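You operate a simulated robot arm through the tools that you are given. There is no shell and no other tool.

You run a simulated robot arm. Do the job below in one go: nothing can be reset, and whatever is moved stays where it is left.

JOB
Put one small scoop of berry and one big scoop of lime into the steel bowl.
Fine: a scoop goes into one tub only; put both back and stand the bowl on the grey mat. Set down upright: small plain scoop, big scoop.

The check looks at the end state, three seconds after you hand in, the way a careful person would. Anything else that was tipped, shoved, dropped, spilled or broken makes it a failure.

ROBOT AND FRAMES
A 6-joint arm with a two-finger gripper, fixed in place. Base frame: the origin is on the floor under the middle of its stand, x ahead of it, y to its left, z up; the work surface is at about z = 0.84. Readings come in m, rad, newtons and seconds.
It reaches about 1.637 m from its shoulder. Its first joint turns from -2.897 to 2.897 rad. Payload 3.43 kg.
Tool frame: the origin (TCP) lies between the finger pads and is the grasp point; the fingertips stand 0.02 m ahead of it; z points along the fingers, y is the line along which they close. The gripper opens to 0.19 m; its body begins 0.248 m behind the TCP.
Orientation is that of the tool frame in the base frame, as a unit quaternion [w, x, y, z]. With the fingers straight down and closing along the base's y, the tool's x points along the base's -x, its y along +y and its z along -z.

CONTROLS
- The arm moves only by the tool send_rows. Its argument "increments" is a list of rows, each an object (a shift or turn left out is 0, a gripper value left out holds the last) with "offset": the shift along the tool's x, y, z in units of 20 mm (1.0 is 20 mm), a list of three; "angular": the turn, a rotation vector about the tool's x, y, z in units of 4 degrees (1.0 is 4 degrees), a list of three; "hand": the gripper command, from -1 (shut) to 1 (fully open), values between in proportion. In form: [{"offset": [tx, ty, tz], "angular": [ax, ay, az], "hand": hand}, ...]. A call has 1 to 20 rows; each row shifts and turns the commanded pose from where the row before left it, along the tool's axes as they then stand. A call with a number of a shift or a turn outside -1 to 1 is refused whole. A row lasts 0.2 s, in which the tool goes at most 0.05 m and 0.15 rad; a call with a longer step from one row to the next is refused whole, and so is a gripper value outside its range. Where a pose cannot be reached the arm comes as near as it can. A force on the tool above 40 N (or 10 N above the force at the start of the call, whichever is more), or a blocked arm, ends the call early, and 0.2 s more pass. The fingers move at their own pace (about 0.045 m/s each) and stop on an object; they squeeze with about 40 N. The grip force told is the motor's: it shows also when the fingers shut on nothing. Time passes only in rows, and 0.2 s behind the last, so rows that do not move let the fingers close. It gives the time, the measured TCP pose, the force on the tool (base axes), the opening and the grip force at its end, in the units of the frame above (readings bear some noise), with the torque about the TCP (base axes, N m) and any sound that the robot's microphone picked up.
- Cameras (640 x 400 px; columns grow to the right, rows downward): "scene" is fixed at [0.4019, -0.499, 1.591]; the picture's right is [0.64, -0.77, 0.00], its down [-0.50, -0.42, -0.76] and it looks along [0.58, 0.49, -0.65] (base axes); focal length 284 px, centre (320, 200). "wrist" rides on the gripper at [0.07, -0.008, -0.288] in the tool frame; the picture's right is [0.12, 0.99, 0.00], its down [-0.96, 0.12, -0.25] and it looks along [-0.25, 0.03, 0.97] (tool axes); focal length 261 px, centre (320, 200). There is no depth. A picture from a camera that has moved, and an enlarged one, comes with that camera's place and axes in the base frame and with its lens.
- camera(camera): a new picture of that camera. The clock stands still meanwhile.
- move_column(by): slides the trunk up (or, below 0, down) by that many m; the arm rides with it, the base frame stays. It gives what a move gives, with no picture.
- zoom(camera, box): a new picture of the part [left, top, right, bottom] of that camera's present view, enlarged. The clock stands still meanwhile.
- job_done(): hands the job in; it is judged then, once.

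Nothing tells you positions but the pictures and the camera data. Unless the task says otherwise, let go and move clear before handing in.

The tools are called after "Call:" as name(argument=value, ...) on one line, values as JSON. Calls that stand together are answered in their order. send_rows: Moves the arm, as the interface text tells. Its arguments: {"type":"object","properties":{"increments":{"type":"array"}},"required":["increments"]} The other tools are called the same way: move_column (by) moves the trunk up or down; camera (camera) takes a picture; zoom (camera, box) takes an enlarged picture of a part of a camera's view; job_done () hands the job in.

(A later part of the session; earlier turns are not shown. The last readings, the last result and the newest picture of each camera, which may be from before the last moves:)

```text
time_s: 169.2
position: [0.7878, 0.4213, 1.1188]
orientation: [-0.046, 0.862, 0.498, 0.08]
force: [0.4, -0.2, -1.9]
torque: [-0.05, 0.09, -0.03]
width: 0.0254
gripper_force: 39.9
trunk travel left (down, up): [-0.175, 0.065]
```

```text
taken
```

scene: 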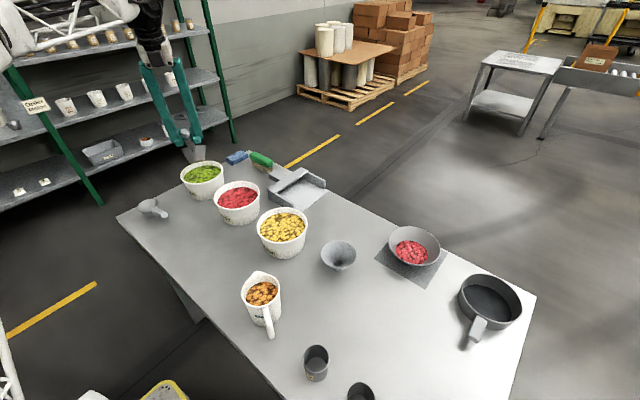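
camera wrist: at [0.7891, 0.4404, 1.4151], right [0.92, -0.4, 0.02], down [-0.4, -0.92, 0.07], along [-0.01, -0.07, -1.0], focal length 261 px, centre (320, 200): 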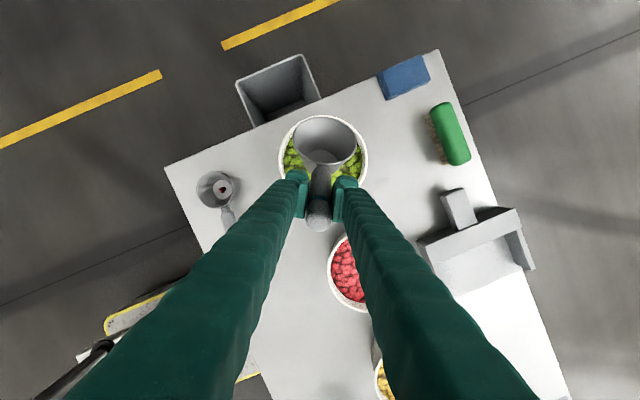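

Call:
zoom(camera="wrist", box=[265, 100, 380, 215])

Call:
zoom(camera="scene", box=[140, 100, 260, 210])

```text
3.48 times, centred on (322, 158) of wrist
camera zoom: at [0.7891, 0.4404, 1.4151], right [0.92, -0.4, 0.02], down [-0.4, -0.92, 0.07], along [-0.01, -0.07, -1.0], focal length 907 px, centre (311, 348)
```

zoom: 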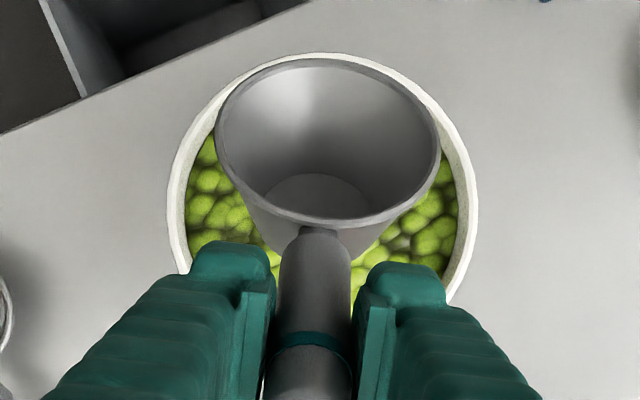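

```text
3.64 times, centred on (200, 155) of scene
camera zoom: at [0.4019, -0.499, 1.591], right [0.64, -0.77, 0.0], down [-0.5, -0.42, -0.76], along [0.58, 0.49, -0.65], focal length 1034 px, centre (756, 364)
```

zoom: 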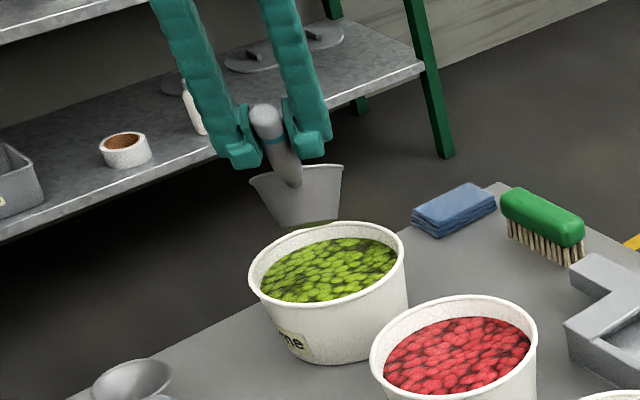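

The big scoop faces down at 35° over the lime tub, well inside the rim. I lower it into the lime.

Call:
send_rows(increments=[{"offset": [-0.116, 0.021, 0.7]}, {"offset": [-0.116, 0.021, 0.7]}, {"offset": [-0.116, 0.021, 0.7]}, {"offset": [-0.116, 0.021, 0.7]}, {"offset": [-0.116, 0.021, 0.7]}, {"offset": [-0.116, 0.021, 0.7]}, {"offset": [-0.116, 0.021, 0.7]}, {"offset": [0, 0, 0]}])

Call:
zoom(camera="wrist", box=[250, 80, 395, 215])

Call:
zoom(camera="scene", box=[140, 100, 260, 210])

```text
time_s: 171.0
position: [0.7923, 0.4223, 1.0208]
orientation: [-0.046, 0.862, 0.498, 0.08]
force: [1.0, 0.5, -1.8]
torque: [-0.09, 0.09, 0.03]
width: 0.0256
gripper_force: 40.2
trunk travel left (down, up): [-0.175, 0.065]
```

```text
2.96 times, centred on (322, 148) of wrist
camera zoom: at [0.7925, 0.4408, 1.3165], right [0.92, -0.4, 0.02], down [-0.4, -0.92, 0.07], along [-0.01, -0.07, -1.0], focal length 772 px, centre (313, 356)
```

zoom: 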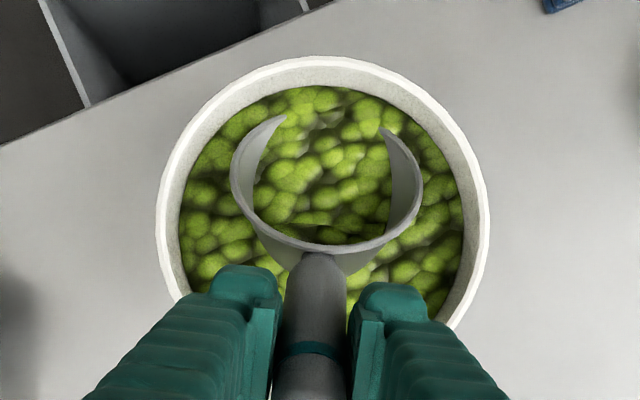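

```text
3.64 times, centred on (200, 155) of scene
camera zoom: at [0.4019, -0.499, 1.591], right [0.64, -0.77, 0.0], down [-0.5, -0.42, -0.76], along [0.58, 0.49, -0.65], focal length 1034 px, centre (756, 364)
```

zoom: 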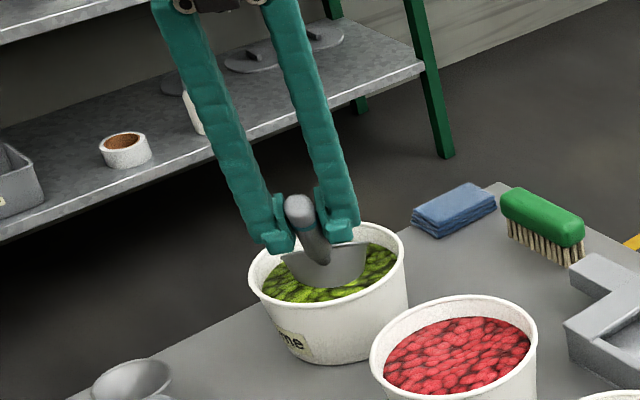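

The lime closes around the cup. I go slightly deeper, then level gradually toward 15°, watching the force for the tub's floor.

Call:
send_rows(increments=[{"offset": [-0.092, 0, 0.49]}, {"offset": [-0.092, 0, 0.45]}, {"offset": [0, 0, 0]}])

Call:
send_rows(increments=[{"offset": [-0.34, 0, 0.27], "angular": [0, 1, 0]}, {"offset": [-0.36, 0, 0.25], "angular": [0, 1, 0]}, {"offset": [-0.377, 0, 0.23], "angular": [0, 1, 0]}, {"offset": [0, 0, 0]}])

Call:
zoom(camera="wrist", box=[250, 80, 395, 215])

Call:
zoom(camera="scene", box=[140, 100, 260, 210])

```text
time_s: 171.8
position: [0.7909, 0.4226, 1.0007]
orientation: [-0.046, 0.863, 0.497, 0.08]
force: [0.4, 0.4, -2.3]
torque: [-0.13, 0.03, 0.02]
width: 0.0255
gripper_force: 39.8
trunk travel left (down, up): [-0.175, 0.065]
```

```text
time_s: 172.8
position: [0.7834, 0.4064, 0.9799]
orientation: [-0.098, 0.849, 0.49, 0.17]
force: [-0.4, -0.5, -3.6]
torque: [-0.19, 0.11, -0.01]
width: 0.0254
gripper_force: 39.9
trunk travel left (down, up): [-0.175, 0.065]
```

```text
2.96 times, centred on (322, 148) of wrist
camera zoom: at [0.7526, 0.3715, 1.2734], right [0.91, -0.4, 0.05], down [-0.39, -0.91, -0.14], along [0.1, 0.11, -0.99], focal length 772 px, centre (313, 356)
```

zoom: 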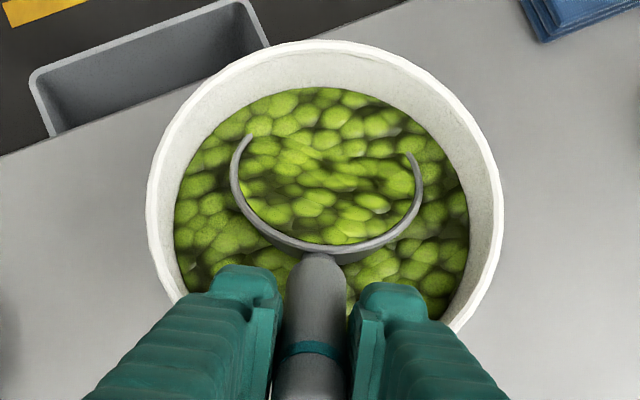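

```text
3.64 times, centred on (200, 155) of scene
camera zoom: at [0.4019, -0.499, 1.591], right [0.64, -0.77, 0.0], down [-0.5, -0.42, -0.76], along [0.58, 0.49, -0.65], focal length 1034 px, centre (756, 364)
```

zoom: 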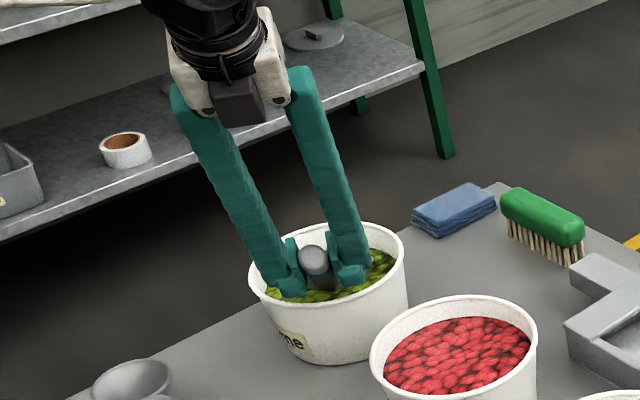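

Call:
send_rows(increments=[{"offset": [-0.346, 0, 0.18], "angular": [0, 1, 0]}, {"offset": [-0.358, 0, 0.156], "angular": [0, 1, 0]}, {"offset": [0, 0, 0]}, {"offset": [0, 0, 0]}])

Call:
zoom(camera="wrist", box=[250, 80, 395, 215])

Call:
zoom(camera="scene", box=[160, 130, 250, 210])

```text
time_s: 173.8
position: [0.7787, 0.399, 0.9706]
orientation: [-0.132, 0.835, 0.482, 0.229]
force: [-0.4, 0.6, -3.0]
torque: [-0.24, 0.13, 0.02]
width: 0.0257
gripper_force: 39.8
trunk travel left (down, up): [-0.175, 0.065]
```

```text
2.96 times, centred on (322, 148) of wrist
camera zoom: at [0.728, 0.3289, 1.2529], right [0.91, -0.41, 0.06], down [-0.38, -0.88, -0.28], along [0.17, 0.23, -0.96], focal length 772 px, centre (313, 356)
```

zoom: 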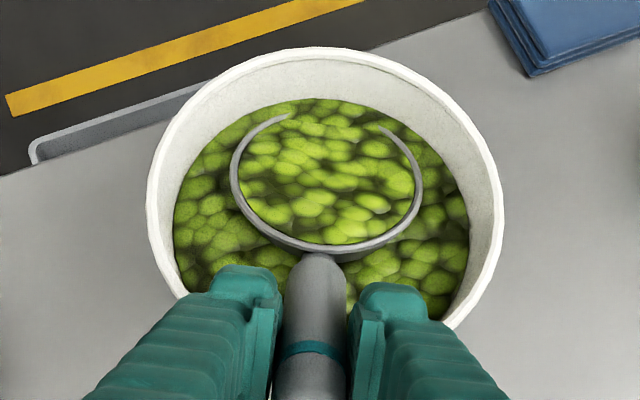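

```text
5.00 times, centred on (205, 170) of scene
camera zoom: at [0.4019, -0.499, 1.591], right [0.64, -0.77, 0.0], down [-0.5, -0.42, -0.76], along [0.58, 0.49, -0.65], focal length 1422 px, centre (895, 350)
```

zoom: 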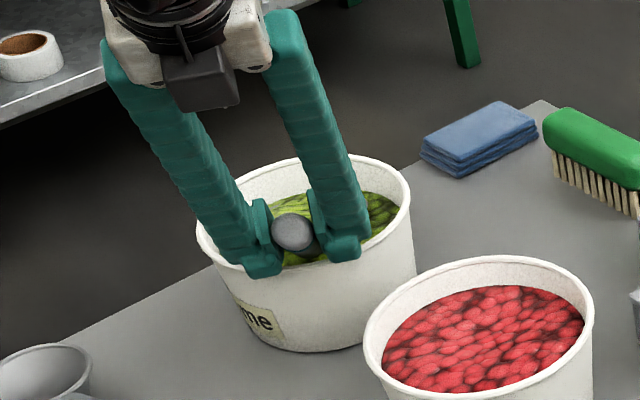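

The cup is nearly submerged without touching anything. I dip a few more millimetres to be sure it fills, watching the force.

Call:
send_rows(increments=[{"offset": [-0.05, 0, 0.086]}, {"offset": [-0.05, 0, 0.086]}, {"offset": [0, 0, 0]}])

Call:
send_rows(increments=[{"offset": [-0.05, 0, 0.086]}, {"offset": [0, 0, 0]}, {"offset": [0, 0, 0]}])

Call:
zoom(camera="wrist", box=[250, 80, 395, 215])

```text
time_s: 174.6
position: [0.778, 0.3997, 0.9663]
orientation: [-0.133, 0.835, 0.482, 0.229]
force: [2.4, 4.6, 11.3]
torque: [0.05, -0.03, 0.01]
width: 0.0255
gripper_force: 39.9
trunk travel left (down, up): [-0.175, 0.065]
```

```text
time_s: 175.4
position: [0.7778, 0.3992, 0.9646]
orientation: [-0.131, 0.835, 0.482, 0.23]
force: [2.6, 5.8, 24.6]
torque: [0.28, -0.08, -0.02]
width: 0.0257
gripper_force: 39.9
trunk travel left (down, up): [-0.175, 0.065]
```

```text
2.96 times, centred on (322, 148) of wrist
camera zoom: at [0.7271, 0.3288, 1.2477], right [0.91, -0.41, 0.06], down [-0.38, -0.88, -0.28], along [0.17, 0.23, -0.96], focal length 772 px, centre (313, 356)
```

zoom: 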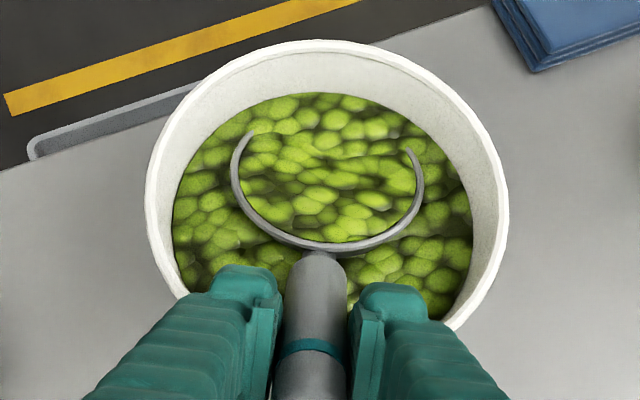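

A finger is resting on the tub's rim, so I stop going down, ease up, level out and lift.

Call:
send_rows(increments=[{"offset": [0.145, 0, -0.147]}, {"offset": [0.16, 0, -0.13], "angular": [0, 0.95, 0]}, {"offset": [0.13, 0, -0.09], "angular": [0, 0.95, 0]}, {"offset": [0.13, 0, -0.09], "angular": [0, 0.95, 0]}, {"offset": [0.13, 0, -0.09], "angular": [0, 0.9, 0]}, {"offset": [0.2, 0, -0.2]}, {"offset": [0.36, 0, -0.35]}, {"offset": [0.36, 0, -0.35]}, {"offset": [0.36, 0, -0.35]}, {"offset": [0, 0, 0]}])

Call:
zoom(camera="wrist", box=[220, 60, 420, 220])

Call:
zoom(camera="scene", box=[140, 100, 290, 230])

```text
time_s: 177.6
position: [0.7812, 0.4028, 1.0169]
orientation: [-0.194, 0.798, 0.461, 0.335]
force: [-0.1, 0.0, -3.3]
torque: [-0.31, 0.18, -0.02]
width: 0.0256
gripper_force: 40.5
trunk travel left (down, up): [-0.175, 0.065]
```

```text
2.50 times, centred on (320, 140) of wrist
camera zoom: at [0.6952, 0.2719, 1.2686], right [0.9, -0.42, 0.08], down [-0.33, -0.79, -0.51], along [0.29, 0.44, -0.85], focal length 652 px, centre (320, 350)
```

zoom: 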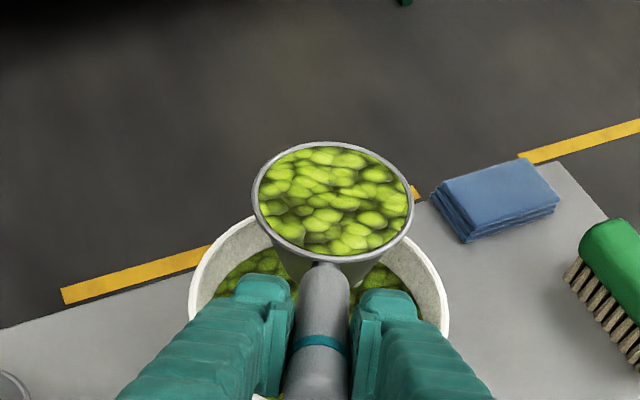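

```text
3.08 times, centred on (215, 165) of scene
camera zoom: at [0.4019, -0.499, 1.591], right [0.64, -0.77, 0.0], down [-0.5, -0.42, -0.76], along [0.58, 0.49, -0.65], focal length 875 px, centre (643, 308)
```

zoom: 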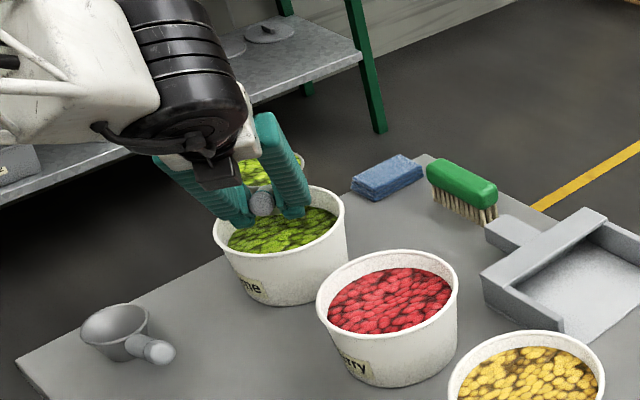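

The big scoop is level-full of lime. I lift it and carry it around the robot side of the table, so it does not pass over the other tubs.

Call:
send_rows(increments=[{"offset": [0.25, 0, -0.25]}, {"offset": [0.45, 0, -0.44]}, {"offset": [0.5, 0, -0.5]}, {"offset": [0.5, 0, -0.5]}, {"offset": [0.5, 0, -0.5]}, {"offset": [0.45, 0, -0.44]}, {"offset": [0.25, 0, -0.25]}, {"offset": [0.1, 0, -0.1]}, {"offset": [0, 0, 0]}])

Call:
send_rows(increments=[{"offset": [-0.28, -0.06, -0.285]}, {"offset": [-0.562, -0.119, -0.57]}, {"offset": [-0.562, -0.119, -0.57]}, {"offset": [-0.562, -0.119, -0.57]}, {"offset": [-0.562, -0.119, -0.57]}, {"offset": [-0.562, -0.119, -0.57]}, {"offset": [-0.562, -0.119, -0.57]}, {"offset": [-0.562, -0.119, -0.57]}, {"offset": [-0.562, -0.119, -0.57]}, {"offset": [-0.562, -0.119, -0.57]}, {"offset": [-0.562, -0.119, -0.57]}, {"offset": [-0.562, -0.119, -0.57]}, {"offset": [-0.562, -0.119, -0.57]}, {"offset": [-0.562, -0.119, -0.57]}, {"offset": [-0.562, -0.119, -0.57]}, {"offset": [-0.562, -0.119, -0.57]}, {"offset": [-0.28, -0.06, -0.285]}, {"offset": [0, 0, 0]}])

Call:
camera(camera="wrist")

Call:
camera(camera="scene")

```text
time_s: 179.6
position: [0.7794, 0.4033, 1.1009]
orientation: [-0.194, 0.798, 0.461, 0.336]
force: [0.0, -0.3, -3.7]
torque: [-0.29, 0.21, 0.0]
width: 0.0256
gripper_force: 40.0
trunk travel left (down, up): [-0.175, 0.065]
```

```text
time_s: 183.4
position: [0.6187, 0.201, 1.0997]
orientation: [-0.193, 0.799, 0.461, 0.335]
force: [0.6, 0.5, -3.5]
torque: [-0.27, 0.16, 0.01]
width: 0.0254
gripper_force: 40.1
trunk travel left (down, up): [-0.175, 0.065]
```

```text
taken
camera wrist: at [0.5328, 0.07, 1.3524], right [0.9, -0.42, 0.08], down [-0.33, -0.79, -0.51], along [0.29, 0.44, -0.85], focal length 261 px, centre (320, 200)
```

wrist: 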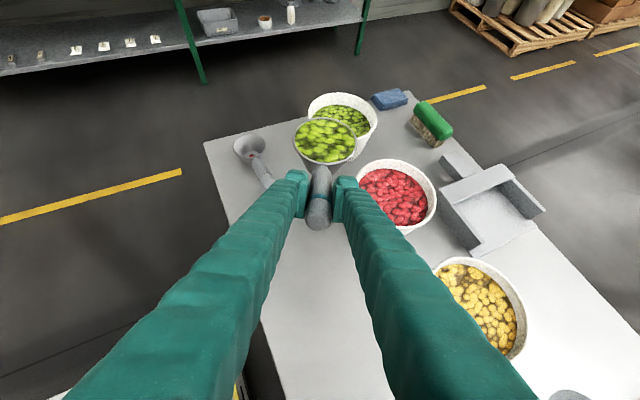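

```text
taken
```

scene: 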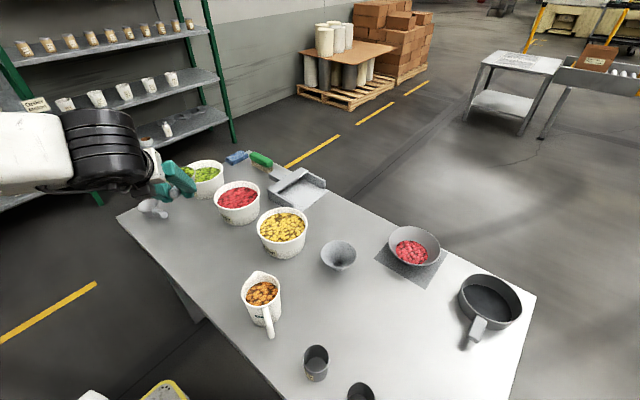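

Call:
send_rows(increments=[{"offset": [-0.3, 0.29, -0.305]}, {"offset": [-0.55, 0.535, -0.558]}, {"offset": [-0.55, 0.535, -0.558]}, {"offset": [-0.55, 0.535, -0.558]}, {"offset": [-0.55, 0.535, -0.558]}, {"offset": [-0.55, 0.535, -0.558]}, {"offset": [-0.55, 0.535, -0.558]}, {"offset": [-0.55, 0.535, -0.558]}, {"offset": [-0.55, 0.535, -0.558]}, {"offset": [-0.55, 0.535, -0.558]}, {"offset": [-0.55, 0.535, -0.558]}, {"offset": [-0.55, 0.535, -0.558]}, {"offset": [-0.55, 0.535, -0.558]}, {"offset": [-0.55, 0.535, -0.558]}, {"offset": [-0.3, 0.29, -0.305]}])

Call:
camera(camera="scene")

Call:
send_rows(increments=[{"offset": [-0.3, 0.29, -0.305]}, {"offset": [-0.55, 0.535, -0.558]}, {"offset": [-0.55, 0.535, -0.558]}, {"offset": [-0.55, 0.535, -0.558]}, {"offset": [-0.55, 0.535, -0.558]}, {"offset": [-0.55, 0.535, -0.558]}, {"offset": [-0.55, 0.535, -0.558]}, {"offset": [-0.55, 0.535, -0.558]}, {"offset": [-0.55, 0.535, -0.558]}, {"offset": [-0.55, 0.535, -0.558]}, {"offset": [-0.55, 0.535, -0.558]}, {"offset": [-0.55, 0.535, -0.558]}, {"offset": [-0.55, 0.535, -0.558]}, {"offset": [-0.3, 0.29, -0.305]}, {"offset": [0, 0, 0]}])

Call:
camera(camera="wrist")

Call:
camera(camera="scene")

```text
time_s: 186.6
position: [0.6397, -0.0651, 1.0999]
orientation: [-0.194, 0.798, 0.461, 0.336]
force: [0.3, 0.1, -3.1]
torque: [-0.32, 0.16, -0.05]
width: 0.0257
gripper_force: 39.7
trunk travel left (down, up): [-0.175, 0.065]
```

```text
taken
```

scene: 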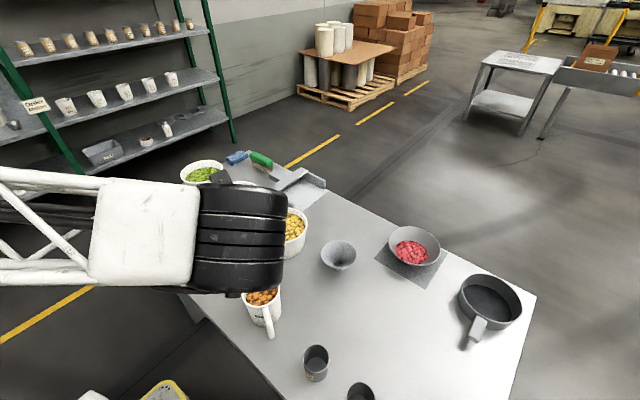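

```text
time_s: 189.8
position: [0.6578, -0.3157, 1.0978]
orientation: [-0.194, 0.798, 0.461, 0.336]
force: [-0.1, 0.0, -4.1]
torque: [-0.24, 0.19, -0.01]
width: 0.0256
gripper_force: 40.3
trunk travel left (down, up): [-0.175, 0.065]
```

```text
taken
camera wrist: at [0.5729, -0.4464, 1.3498], right [0.9, -0.42, 0.08], down [-0.33, -0.79, -0.52], along [0.29, 0.44, -0.85], focal length 261 px, centre (320, 200)
```

wrist: 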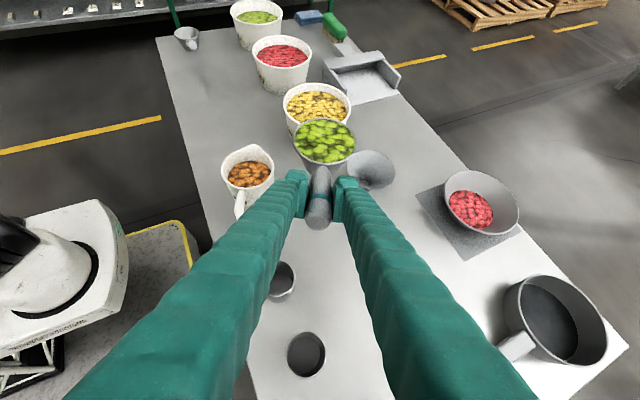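

```text
taken
```

scene: 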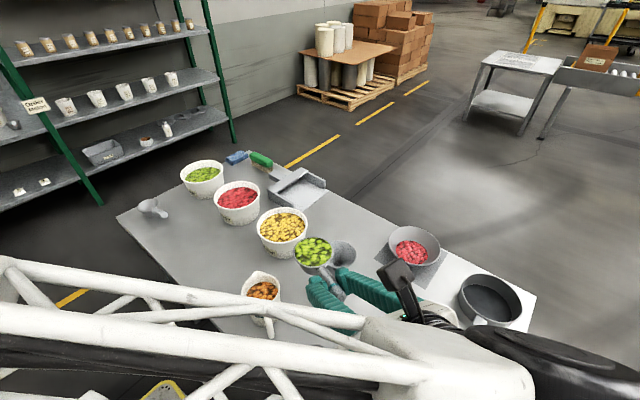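

Still full and level. I yaw to face the bowl.

Call:
send_rows(increments=[{"angular": [-0.4, 0, 0.394]}, {"angular": [-0.685, 0, 0.676]}, {"angular": [-0.685, 0, 0.676]}, {"angular": [-0.685, 0, 0.676]}, {"angular": [-0.685, 0, 0.676]}, {"angular": [-0.685, 0, 0.676]}, {"angular": [-0.685, 0, 0.676]}, {"angular": [-0.685, 0, 0.676]}, {"angular": [-0.685, 0, 0.676]}, {"angular": [-0.685, 0, 0.676]}, {"angular": [-0.685, 0, 0.676]}, {"angular": [-0.685, 0, 0.676]}, {"angular": [-0.685, 0, 0.676]}, {"angular": [-0.285, 0, 0.282]}, {"offset": [0, 0, 0]}])

Call:
camera(camera="wrist")

```text
time_s: 193.0
position: [0.6579, -0.3148, 1.099]
orientation: [-0.035, 0.919, 0.079, 0.386]
force: [0.0, 0.1, -2.7]
torque: [-0.04, 0.3, -0.01]
width: 0.0252
gripper_force: 39.4
trunk travel left (down, up): [-0.175, 0.065]
```

```text
taken
camera wrist: at [0.5028, -0.3338, 1.351], right [0.25, -0.96, 0.08], down [-0.82, -0.26, -0.51], along [0.52, 0.06, -0.85], focal length 261 px, centre (320, 200)
```

wrist: 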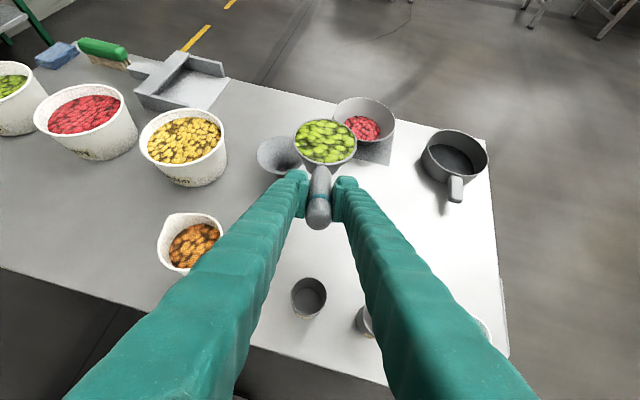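

Call:
send_rows(increments=[{"offset": [0.3, 0.2, 0.3]}, {"offset": [0.583, 0.36, 0.591]}, {"offset": [0.583, 0.36, 0.591]}, {"offset": [0.583, 0.36, 0.591]}, {"offset": [0.583, 0.36, 0.591]}, {"offset": [0.583, 0.36, 0.591]}, {"offset": [0.583, 0.36, 0.591]}, {"offset": [0.583, 0.36, 0.591]}, {"offset": [0.583, 0.36, 0.591]}, {"offset": [0.583, 0.36, 0.591]}, {"offset": [0.583, 0.36, 0.591]}, {"offset": [0.583, 0.36, 0.591]}, {"offset": [0.583, 0.36, 0.591]}, {"offset": [0.583, 0.36, 0.591]}, {"offset": [0.583, 0.36, 0.591]}, {"offset": [0.583, 0.36, 0.591]}, {"offset": [0.285, 0.19, 0.295]}, {"offset": [0, 0, 0]}])

Call:
camera(camera="wrist")

```text
time_s: 196.8
position: [0.9396, -0.3815, 1.1003]
orientation: [-0.035, 0.919, 0.08, 0.385]
force: [-0.6, 1.2, -2.7]
torque: [-0.09, 0.3, 0.0]
width: 0.0258
gripper_force: 40.9
trunk travel left (down, up): [-0.175, 0.065]
```

```text
taken
camera wrist: at [0.7841, -0.4016, 1.3519], right [0.25, -0.96, 0.08], down [-0.82, -0.26, -0.51], along [0.52, 0.06, -0.85], focal length 261 px, centre (320, 200)
```

wrist: 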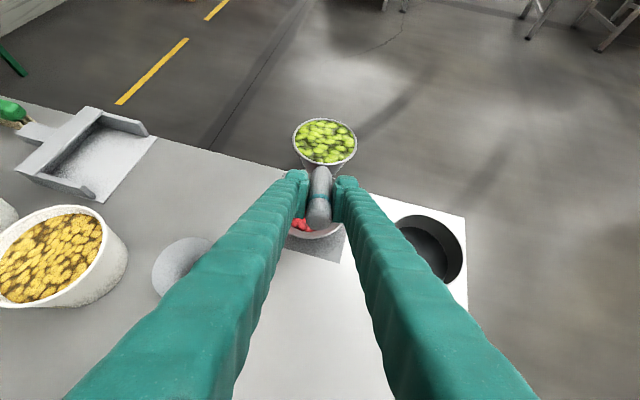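

Call:
send_rows(increments=[{"offset": [-0.22, 0, 0.217]}, {"offset": [-0.435, 0, 0.429]}, {"offset": [-0.435, 0, 0.429]}, {"offset": [-0.435, 0, 0.429]}, {"offset": [-0.435, 0, 0.429]}, {"offset": [-0.435, 0, 0.429]}, {"offset": [-0.435, 0, 0.429]}, {"offset": [-0.435, 0, 0.429]}, {"offset": [-0.435, 0, 0.429]}, {"offset": [-0.22, 0, 0.217]}, {"offset": [0, 0, 0]}])

Call:
camera(camera="wrist")

Call:
zoom(camera="scene", box=[340, 180, 500, 310])

```text
time_s: 199.2
position: [0.9402, -0.3831, 0.9896]
orientation: [-0.036, 0.919, 0.079, 0.385]
force: [-0.5, -0.2, -2.6]
torque: [-0.03, 0.3, 0.01]
width: 0.0257
gripper_force: 39.7
trunk travel left (down, up): [-0.175, 0.065]
```

```text
taken
camera wrist: at [0.7847, -0.4022, 1.2417], right [0.25, -0.96, 0.08], down [-0.82, -0.26, -0.51], along [0.52, 0.06, -0.85], focal length 261 px, centre (320, 200)
```

wrist: 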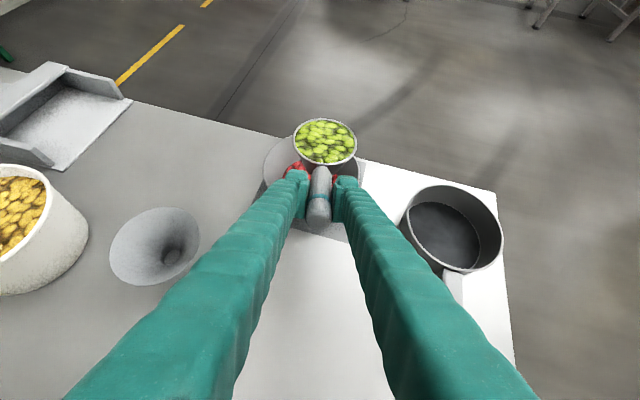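

```text
3.08 times, centred on (420, 245) of scene
camera zoom: at [0.4019, -0.499, 1.591], right [0.64, -0.77, 0.0], down [-0.5, -0.42, -0.76], along [0.58, 0.49, -0.65], focal length 875 px, centre (12, 62)
```

zoom: 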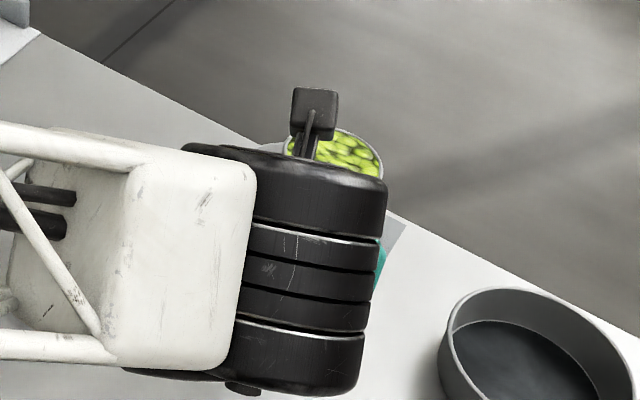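

The cup hangs over the bowl, slightly to the right so the stream lands centrally. I start the roll.

Call:
send_rows(increments=[{"offset": [0.008, 0.219, 0], "angular": [0, 0, -1]}, {"offset": [0.008, 0.219, 0], "angular": [0, 0, -1]}, {"offset": [0.008, 0.219, 0], "angular": [0, 0, -1]}, {"offset": [0.008, 0.219, 0], "angular": [0, 0, -1]}, {"offset": [0.008, 0.219, 0], "angular": [0, 0, -1]}, {"offset": [0.008, 0.219, 0], "angular": [0, 0, -1]}, {"offset": [0.008, 0.219, 0], "angular": [0, 0, -1]}, {"offset": [0.008, 0.219, 0], "angular": [0, 0, -1]}, {"offset": [0.008, 0.219, 0], "angular": [0, 0, -1]}, {"offset": [0.008, 0.219, 0], "angular": [0, 0, -1]}])

Call:
zoom(camera="wrist", box=[220, 90, 380, 210])

```text
time_s: 201.4
position: [0.9583, -0.4206, 1.002]
orientation: [0.099, 0.836, 0.389, 0.374]
force: [-0.4, 0.1, -2.7]
torque: [-0.13, 0.27, 0.02]
width: 0.0257
gripper_force: 40.2
trunk travel left (down, up): [-0.175, 0.065]
```

```text
3.33 times, centred on (300, 150) of wrist
camera zoom: at [0.7796, -0.3992, 1.2371], right [0.62, -0.59, 0.52], down [-0.51, -0.81, -0.3], along [0.6, -0.08, -0.8], focal length 869 px, centre (387, 367)
```

zoom: 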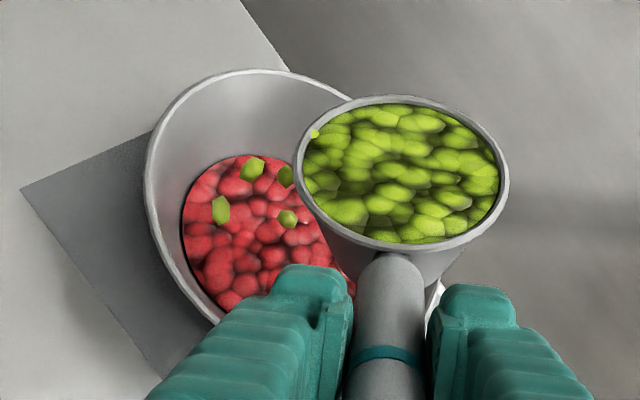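

Lime starts to fall into the bowl. I continue slowly, checking as it flows.

Call:
send_rows(increments=[{"offset": [0.008, 0.219, 0], "angular": [0, 0, -1]}, {"offset": [0.008, 0.219, 0], "angular": [0, 0, -1]}, {"offset": [0.008, 0.219, 0], "angular": [0, 0, -1]}, {"offset": [0.008, 0.219, 0], "angular": [0, 0, -1]}, {"offset": [0.008, 0.219, 0], "angular": [0, 0, -1]}, {"offset": [0, 0, 0]}, {"offset": [0, 0, 0]}])

Call:
zoom(camera="wrist", box=[220, 90, 380, 210])

```text
time_s: 203.0
position: [0.9712, -0.4317, 1.0129]
orientation: [0.162, 0.756, 0.528, 0.352]
force: [0.0, -1.1, -2.2]
torque: [-0.11, 0.27, 0.0]
width: 0.0256
gripper_force: 39.7
trunk travel left (down, up): [-0.175, 0.065]
```

```text
3.33 times, centred on (300, 150) of wrist
camera zoom: at [0.7774, -0.4005, 1.2348], right [0.7, -0.28, 0.66], down [-0.28, -0.95, -0.1], along [0.65, -0.11, -0.75], focal length 869 px, centre (387, 367)
```

zoom: 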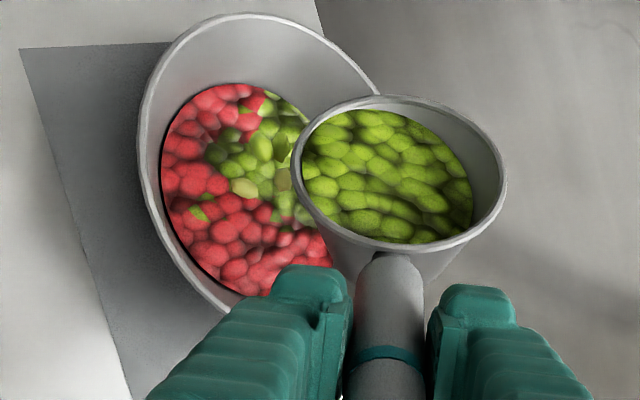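

Call:
send_rows(increments=[{"offset": [0.008, 0.219, 0], "angular": [0, 0, -1]}, {"offset": [0.008, 0.219, 0], "angular": [0, 0, -1]}, {"offset": [0.008, 0.219, 0], "angular": [0, 0, -1]}, {"offset": [0.008, 0.219, 0], "angular": [0, 0, -1]}, {"offset": [0.008, 0.219, 0], "angular": [0, 0, -1]}, {"offset": [0.008, 0.219, 0], "angular": [0, 0, -1]}, {"offset": [0, 0, 0]}, {"offset": [0, 0, 0]}])

Call:
zoom(camera="wrist", box=[220, 80, 380, 210])

Call:
send_rows(increments=[{"offset": [0.008, 0.219, 0], "angular": [0, 0, -1]}, {"offset": [0.008, 0.219, 0], "angular": [0, 0, -1]}, {"offset": [0.008, 0.219, 0], "angular": [0, 0, -1]}, {"offset": [0.008, 0.219, 0], "angular": [0, 0, -1]}, {"offset": [0.008, 0.219, 0], "angular": [0, 0, -1]}, {"offset": [0.008, 0.219, 0], "angular": [0, 0, -1]}, {"offset": [0, 0, 0]}, {"offset": [0, 0, 0]}])

Call:
zoom(camera="wrist", box=[220, 70, 380, 210])

```text
time_s: 204.8
position: [0.9899, -0.4377, 1.0307]
orientation: [0.232, 0.629, 0.673, 0.311]
force: [0.6, -0.4, -2.4]
torque: [-0.12, 0.2, 0.01]
width: 0.0258
gripper_force: 40.0
trunk travel left (down, up): [-0.175, 0.065]
```

```text
3.08 times, centred on (300, 145) of wrist
camera zoom: at [0.7751, -0.4027, 1.2313], right [0.69, 0.13, 0.71], down [0.0, -0.98, 0.18], along [0.73, -0.12, -0.68], focal length 802 px, centre (382, 369)
```

zoom: 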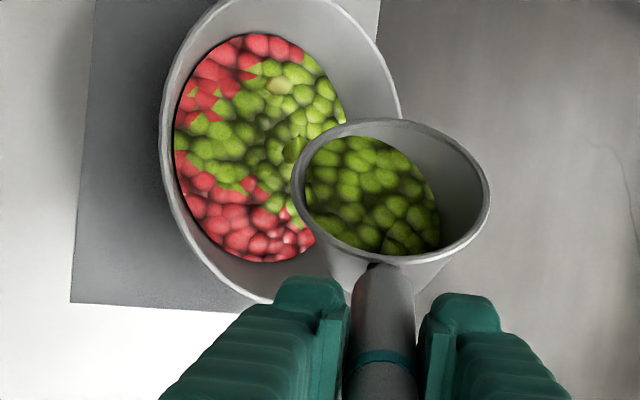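

```text
time_s: 206.6
position: [1.0075, -0.4311, 1.05]
orientation: [0.291, 0.476, 0.79, 0.254]
force: [-0.1, 0.4, -1.3]
torque: [-0.06, 0.13, 0.02]
width: 0.0254
gripper_force: 40.0
trunk travel left (down, up): [-0.175, 0.065]
```

```text
2.86 times, centred on (300, 140) of wrist
camera zoom: at [0.7735, -0.4065, 1.23], right [0.55, 0.52, 0.65], down [0.26, -0.85, 0.46], along [0.79, -0.09, -0.6], focal length 745 px, centre (377, 371)
```

zoom: 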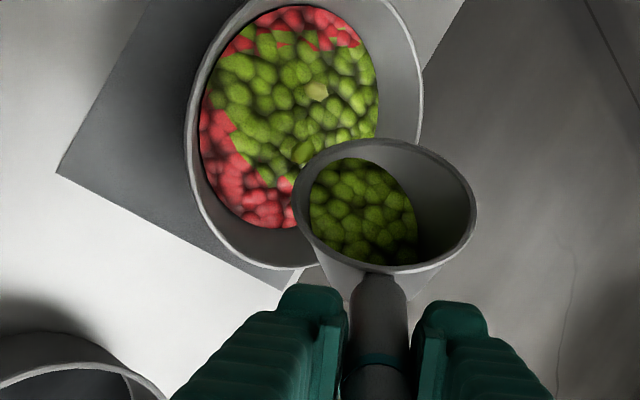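

The lime is landing well inside the bowl. I continue rolling.

Call:
send_rows(increments=[{"offset": [0.008, 0.219, 0], "angular": [0, 0, -1]}, {"offset": [0.008, 0.219, 0], "angular": [0, 0, -1]}, {"offset": [0.008, 0.219, 0], "angular": [0, 0, -1]}, {"offset": [0.008, 0.219, 0], "angular": [0, 0, -1]}, {"offset": [0.008, 0.219, 0], "angular": [0, 0, -1]}, {"offset": [0.008, 0.219, 0], "angular": [0, 0, -1]}, {"offset": [0.008, 0.219, 0], "angular": [0, 0, -1]}, {"offset": [0.008, 0.219, 0], "angular": [0, 0, -1]}, {"offset": [0.008, 0.219, 0], "angular": [0, 0, -1]}, {"offset": [0, 0, 0]}, {"offset": [0, 0, 0]}])

Call:
zoom(camera="wrist", box=[220, 50, 400, 210])

Call:
send_rows(increments=[{"offset": [0.008, 0.219, 0], "angular": [0, 0, -1]}, {"offset": [0.008, 0.219, 0], "angular": [0, 0, -1]}, {"offset": [0.008, 0.219, 0], "angular": [0, 0, -1]}, {"offset": [0.008, 0.219, 0], "angular": [0, 0, -1]}, {"offset": [0.008, 0.219, 0], "angular": [0, 0, -1]}, {"offset": [0.008, 0.219, 0], "angular": [0, 0, -1]}, {"offset": [0.008, 0.219, 0], "angular": [0, 0, -1]}, {"offset": [0.008, 0.219, 0], "angular": [0, 0, -1]}, {"offset": [0, 0, 0]}, {"offset": [0, 0, 0]}])

Call:
zoom(camera="wrist", box=[240, 40, 410, 190])

Call:
camera(camera="scene")

```text
time_s: 209.0
position: [1.0249, -0.4041, 1.0719]
orientation: [0.357, 0.208, 0.898, 0.153]
force: [0.9, 0.8, -1.4]
torque: [-0.02, 0.1, 0.03]
width: 0.0256
gripper_force: 40.1
trunk travel left (down, up): [-0.175, 0.065]
```

```text
2.50 times, centred on (310, 130) of wrist
camera zoom: at [0.7737, -0.4132, 1.2289], right [0.18, 0.92, 0.35], down [0.49, -0.4, 0.78], along [0.85, 0.03, -0.52], focal length 652 px, centre (345, 375)
```

zoom: 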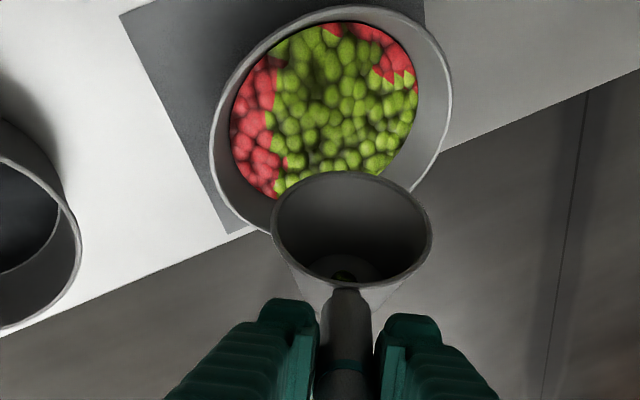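

```text
time_s: 211.2
position: [1.0273, -0.3705, 1.0811]
orientation: [0.384, -0.048, 0.921, 0.049]
force: [-0.3, -0.1, -2.2]
torque: [-0.04, 0.14, -0.02]
width: 0.0254
gripper_force: 40.3
trunk travel left (down, up): [-0.175, 0.065]
```

```text
2.67 times, centred on (325, 115) of wrist
camera zoom: at [0.7768, -0.4184, 1.2313], right [-0.21, 0.98, -0.03], down [0.49, 0.13, 0.86], along [0.85, 0.16, -0.5], focal length 695 px, centre (307, 427)
```

zoom: 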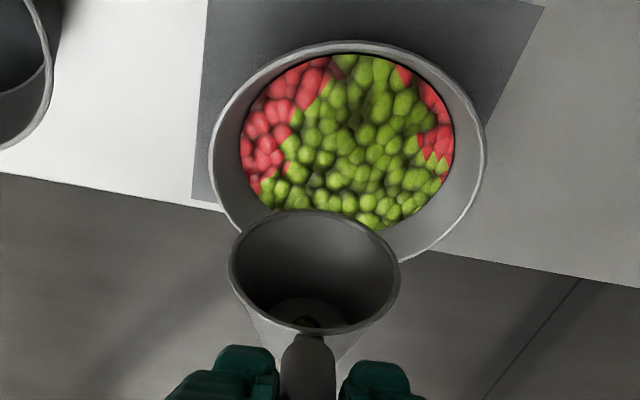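

```text
taken
```

scene: 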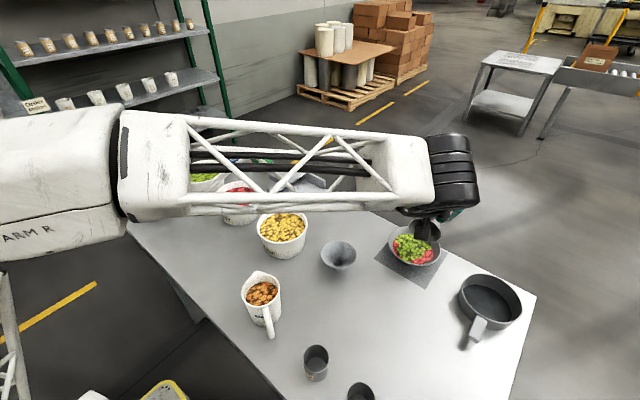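

Only a speck is left. I tip it 20° further for a moment to let the last pieces drop, then check.

Call:
send_rows(increments=[{"offset": [0.353, 0, -0.207], "angular": [-0.07, -0.99, 0]}, {"offset": [0.353, 0, -0.207], "angular": [-0.07, -0.99, 0]}, {"offset": [0.353, 0, -0.207], "angular": [-0.07, -0.99, 0]}, {"offset": [0.353, 0, -0.207], "angular": [-0.07, -0.99, 0]}, {"offset": [0.353, 0, -0.207], "angular": [-0.07, -0.99, 0]}, {"offset": [0, 0, 0]}, {"offset": [0, 0, 0]}, {"offset": [0, 0, 0]}, {"offset": [0, 0, 0]}, {"offset": [0, 0, 0]}])

Call:
zoom(camera="wrist", box=[260, 50, 400, 190])

Call:
zoom(camera="scene", box=[340, 180, 500, 310])

```text
time_s: 213.4
position: [0.99, -0.373, 1.0643]
orientation: [0.536, -0.043, 0.84, 0.067]
force: [1.5, 0.2, -1.4]
torque: [0.01, 0.16, 0.0]
width: 0.0255
gripper_force: 39.7
trunk travel left (down, up): [-0.175, 0.065]
```

```text
2.86 times, centred on (330, 120) of wrist
camera zoom: at [0.7044, -0.4279, 1.1198], right [-0.19, 0.98, -0.04], down [0.17, 0.07, 0.98], along [0.97, 0.18, -0.18], focal length 745 px, centre (291, 429)
```

zoom: 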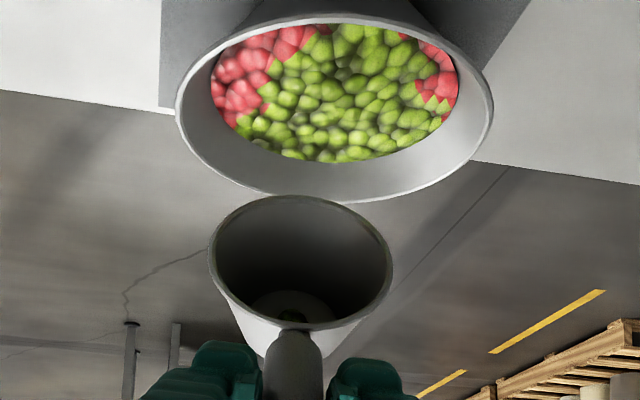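

```text
3.08 times, centred on (420, 245) of scene
camera zoom: at [0.4019, -0.499, 1.591], right [0.64, -0.77, 0.0], down [-0.5, -0.42, -0.76], along [0.58, 0.49, -0.65], focal length 875 px, centre (12, 62)
```

zoom: 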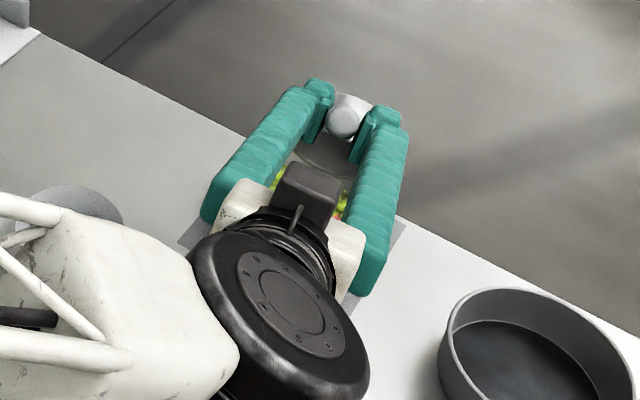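

The big scoop is empty apart from a speck. I reverse the motion: pitch back, then roll upright.

Call:
send_rows(increments=[{"offset": [-0.338, 0, 0.232], "angular": [0.07, 0.99, 0]}, {"offset": [-0.338, 0, 0.232], "angular": [0.07, 0.99, 0]}, {"offset": [-0.338, 0, 0.232], "angular": [0.07, 0.99, 0]}, {"offset": [-0.338, 0, 0.232], "angular": [0.07, 0.99, 0]}, {"offset": [-0.338, 0, 0.232], "angular": [0.07, 0.99, 0]}, {"offset": [-0.356, 0, -0.351]}, {"offset": [-0.356, 0, -0.351]}, {"offset": [0, 0, 0]}])

Call:
send_rows(increments=[{"offset": [0.008, -0.219, 0], "angular": [0, 0, 1]}, {"offset": [0.008, -0.219, 0], "angular": [0, 0, 1]}, {"offset": [0.008, -0.219, 0], "angular": [0, 0, 1]}, {"offset": [0.008, -0.219, 0], "angular": [0, 0, 1]}, {"offset": [0.008, -0.219, 0], "angular": [0, 0, 1]}, {"offset": [0.008, -0.219, 0], "angular": [0, 0, 1]}, {"offset": [0.008, -0.219, 0], "angular": [0, 0, 1]}, {"offset": [0.008, -0.219, 0], "angular": [0, 0, 1]}, {"offset": [0.008, -0.219, 0], "angular": [0, 0, 1]}, {"offset": [0.008, -0.219, 0], "angular": [0, 0, 1]}, {"offset": [0.008, -0.219, 0], "angular": [0, 0, 1]}, {"offset": [0.008, -0.219, 0], "angular": [0, 0, 1]}, {"offset": [0.008, -0.219, 0], "angular": [0, 0, 1]}, {"offset": [0.008, -0.219, 0], "angular": [0, 0, 1]}, {"offset": [0.008, -0.219, 0], "angular": [0, 0, 1]}, {"offset": [0.008, -0.219, 0], "angular": [0, 0, 1]}, {"offset": [0.008, -0.219, 0], "angular": [0, 0, 1]}, {"offset": [0.008, -0.219, 0], "angular": [0, 0, 1]}, {"offset": [0.008, -0.219, 0], "angular": [0, 0, 1]}, {"offset": [0.008, -0.219, 0], "angular": [0, 0, 1]}])

Call:
send_rows(increments=[{"offset": [0.008, -0.219, 0], "angular": [0, 0, 1]}, {"offset": [0.008, -0.219, 0], "angular": [0, 0, 1]}, {"offset": [0.008, -0.219, 0], "angular": [0, 0, 1]}, {"offset": [0.008, -0.219, 0], "angular": [0, 0, 1]}, {"offset": [0.008, -0.219, 0], "angular": [0, 0, 1]}, {"offset": [0.008, -0.219, 0], "angular": [0, 0, 1]}, {"offset": [0.008, -0.219, 0], "angular": [0, 0, 1]}, {"offset": [0.008, -0.219, 0], "angular": [0, 0, 1]}, {"offset": [0.008, -0.219, 0], "angular": [0, 0, 1]}, {"offset": [0.008, -0.219, 0], "angular": [0, 0, 1]}, {"offset": [0.008, -0.219, 0], "angular": [0, 0, 1]}, {"offset": [0.008, -0.219, 0], "angular": [0, 0, 1]}, {"offset": [0.008, -0.219, 0], "angular": [0, 0, 1]}, {"offset": [0.008, -0.219, 0], "angular": [0, 0, 1]}, {"offset": [0.008, -0.219, 0], "angular": [0, 0, 1]}, {"offset": [0.008, -0.219, 0], "angular": [0, 0, 1]}, {"offset": [0.008, -0.219, 0], "angular": [0, 0, 1]}, {"offset": [0.008, -0.219, 0], "angular": [0, 0, 1]}, {"offset": [0.008, -0.219, 0], "angular": [0, 0, 1]}, {"offset": [0.008, -0.219, 0], "angular": [0, 0, 1]}])

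Call:
send_rows(increments=[{"offset": [0.008, -0.219, 0], "angular": [0, 0, 1]}, {"offset": [0.008, -0.219, 0], "angular": [0, 0, 1]}, {"offset": [0.008, -0.219, 0], "angular": [0, 0, 1]}, {"offset": [0.008, -0.219, 0], "angular": [0, 0, 1]}, {"offset": [0, 0, 0]}])

Call:
camera(camera="wrist")

```text
time_s: 215.2
position: [1.028, -0.3703, 1.0988]
orientation: [0.384, -0.047, 0.921, 0.049]
force: [0.4, -0.2, -2.3]
torque: [-0.03, 0.12, 0.0]
width: 0.0256
gripper_force: 39.5
trunk travel left (down, up): [-0.175, 0.065]
```

```text
time_s: 219.4
position: [0.9986, -0.4348, 1.0589]
orientation: [0.262, 0.557, 0.736, 0.284]
force: [0.4, -1.0, -1.3]
torque: [-0.02, 0.12, 0.0]
width: 0.0253
gripper_force: 39.9
trunk travel left (down, up): [-0.175, 0.065]
```

```text
time_s: 223.6
position: [0.9442, -0.3964, 1.0111]
orientation: [0.018, 0.899, 0.206, 0.386]
force: [0.0, 0.2, -0.9]
torque: [0.0, 0.14, 0.02]
width: 0.0257
gripper_force: 39.7
trunk travel left (down, up): [-0.175, 0.065]
```

```text
time_s: 224.8
position: [0.9409, -0.3798, 1.0103]
orientation: [-0.035, 0.918, 0.079, 0.386]
force: [-0.4, 0.3, -1.9]
torque: [-0.01, 0.15, 0.0]
width: 0.0255
gripper_force: 40.3
trunk travel left (down, up): [-0.175, 0.065]
```

```text
taken
camera wrist: at [0.7847, -0.3994, 1.2623], right [0.25, -0.96, 0.08], down [-0.82, -0.26, -0.51], along [0.52, 0.06, -0.85], focal length 261 px, centre (320, 200)
```

wrist: 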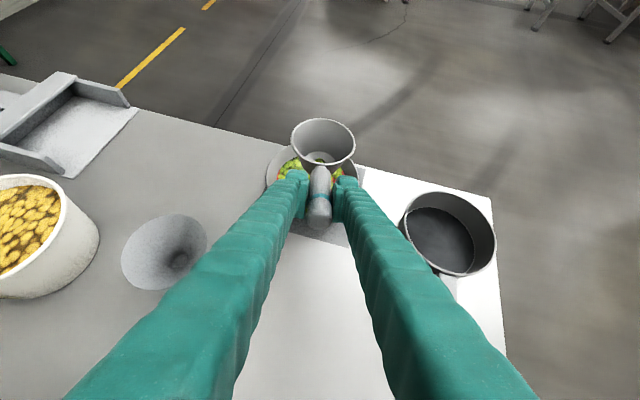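

The scoop is upright again. I raise it and take it back to its place along the same route.

Call:
send_rows(increments=[{"offset": [0.64, 0, -0.632]}, {"offset": [0.64, 0, -0.632]}, {"offset": [0.64, 0, -0.632]}, {"offset": [0.64, 0, -0.632]}, {"offset": [0.64, 0, -0.632]}, {"offset": [-0.775, -0.469, -0.787]}, {"offset": [-0.775, -0.469, -0.787]}, {"offset": [-0.775, -0.469, -0.787]}, {"offset": [-0.775, -0.469, -0.787]}, {"offset": [-0.775, -0.469, -0.787]}, {"offset": [-0.775, -0.469, -0.787]}, {"offset": [-0.775, -0.469, -0.787]}, {"offset": [-0.775, -0.469, -0.787]}, {"offset": [-0.775, -0.469, -0.787]}, {"offset": [-0.775, -0.469, -0.787]}, {"offset": [-0.775, -0.469, -0.787]}, {"offset": [-0.775, -0.469, -0.787]}, {"offset": [0, 0, 0]}])

Call:
send_rows(increments=[{"angular": [0.685, 0, -0.676]}, {"angular": [0.685, 0, -0.676]}, {"angular": [0.685, 0, -0.676]}, {"angular": [0.685, 0, -0.676]}, {"angular": [0.685, 0, -0.676]}, {"angular": [0.685, 0, -0.676]}, {"angular": [0.685, 0, -0.676]}, {"angular": [0.685, 0, -0.676]}, {"angular": [0.685, 0, -0.676]}, {"angular": [0.685, 0, -0.676]}, {"angular": [0.685, 0, -0.676]}, {"angular": [0.685, 0, -0.676]}, {"angular": [0.685, 0, -0.676]}, {"offset": [0, 0, 0]}])

Call:
camera(camera="wrist")

Call:
camera(camera="scene")

```text
time_s: 228.6
position: [0.6607, -0.3157, 1.0996]
orientation: [-0.035, 0.918, 0.08, 0.386]
force: [-0.3, 0.0, -1.7]
torque: [-0.01, 0.16, 0.0]
width: 0.0253
gripper_force: 40.6
trunk travel left (down, up): [-0.175, 0.065]
```

```text
time_s: 231.6
position: [0.6598, -0.3156, 1.0977]
orientation: [-0.194, 0.798, 0.46, 0.337]
force: [-0.4, -0.5, -1.8]
torque: [-0.12, 0.07, 0.05]
width: 0.0257
gripper_force: 40.1
trunk travel left (down, up): [-0.175, 0.065]
```

```text
taken
camera wrist: at [0.574, -0.447, 1.3498], right [0.9, -0.42, 0.08], down [-0.32, -0.79, -0.52], along [0.29, 0.44, -0.85], focal length 261 px, centre (320, 200)
```

wrist: 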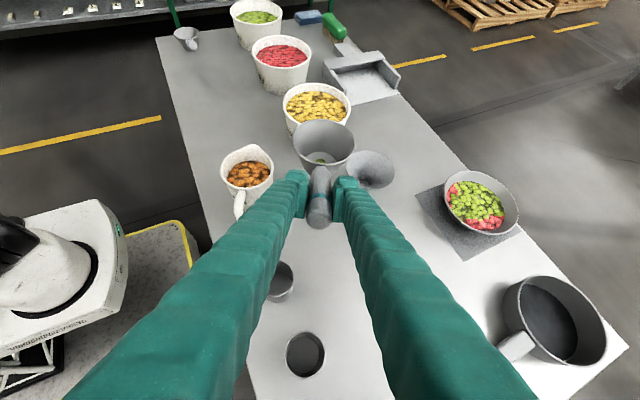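

```text
taken
```

scene: 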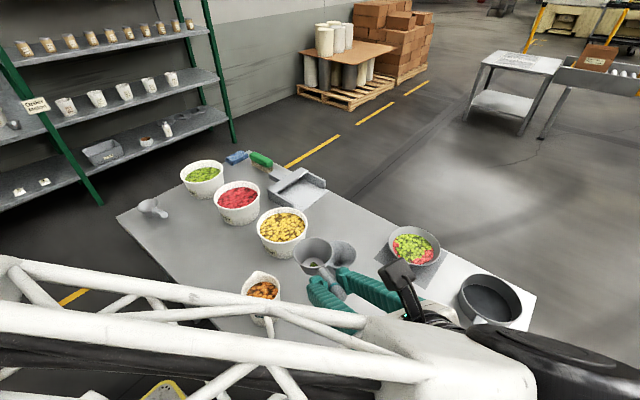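

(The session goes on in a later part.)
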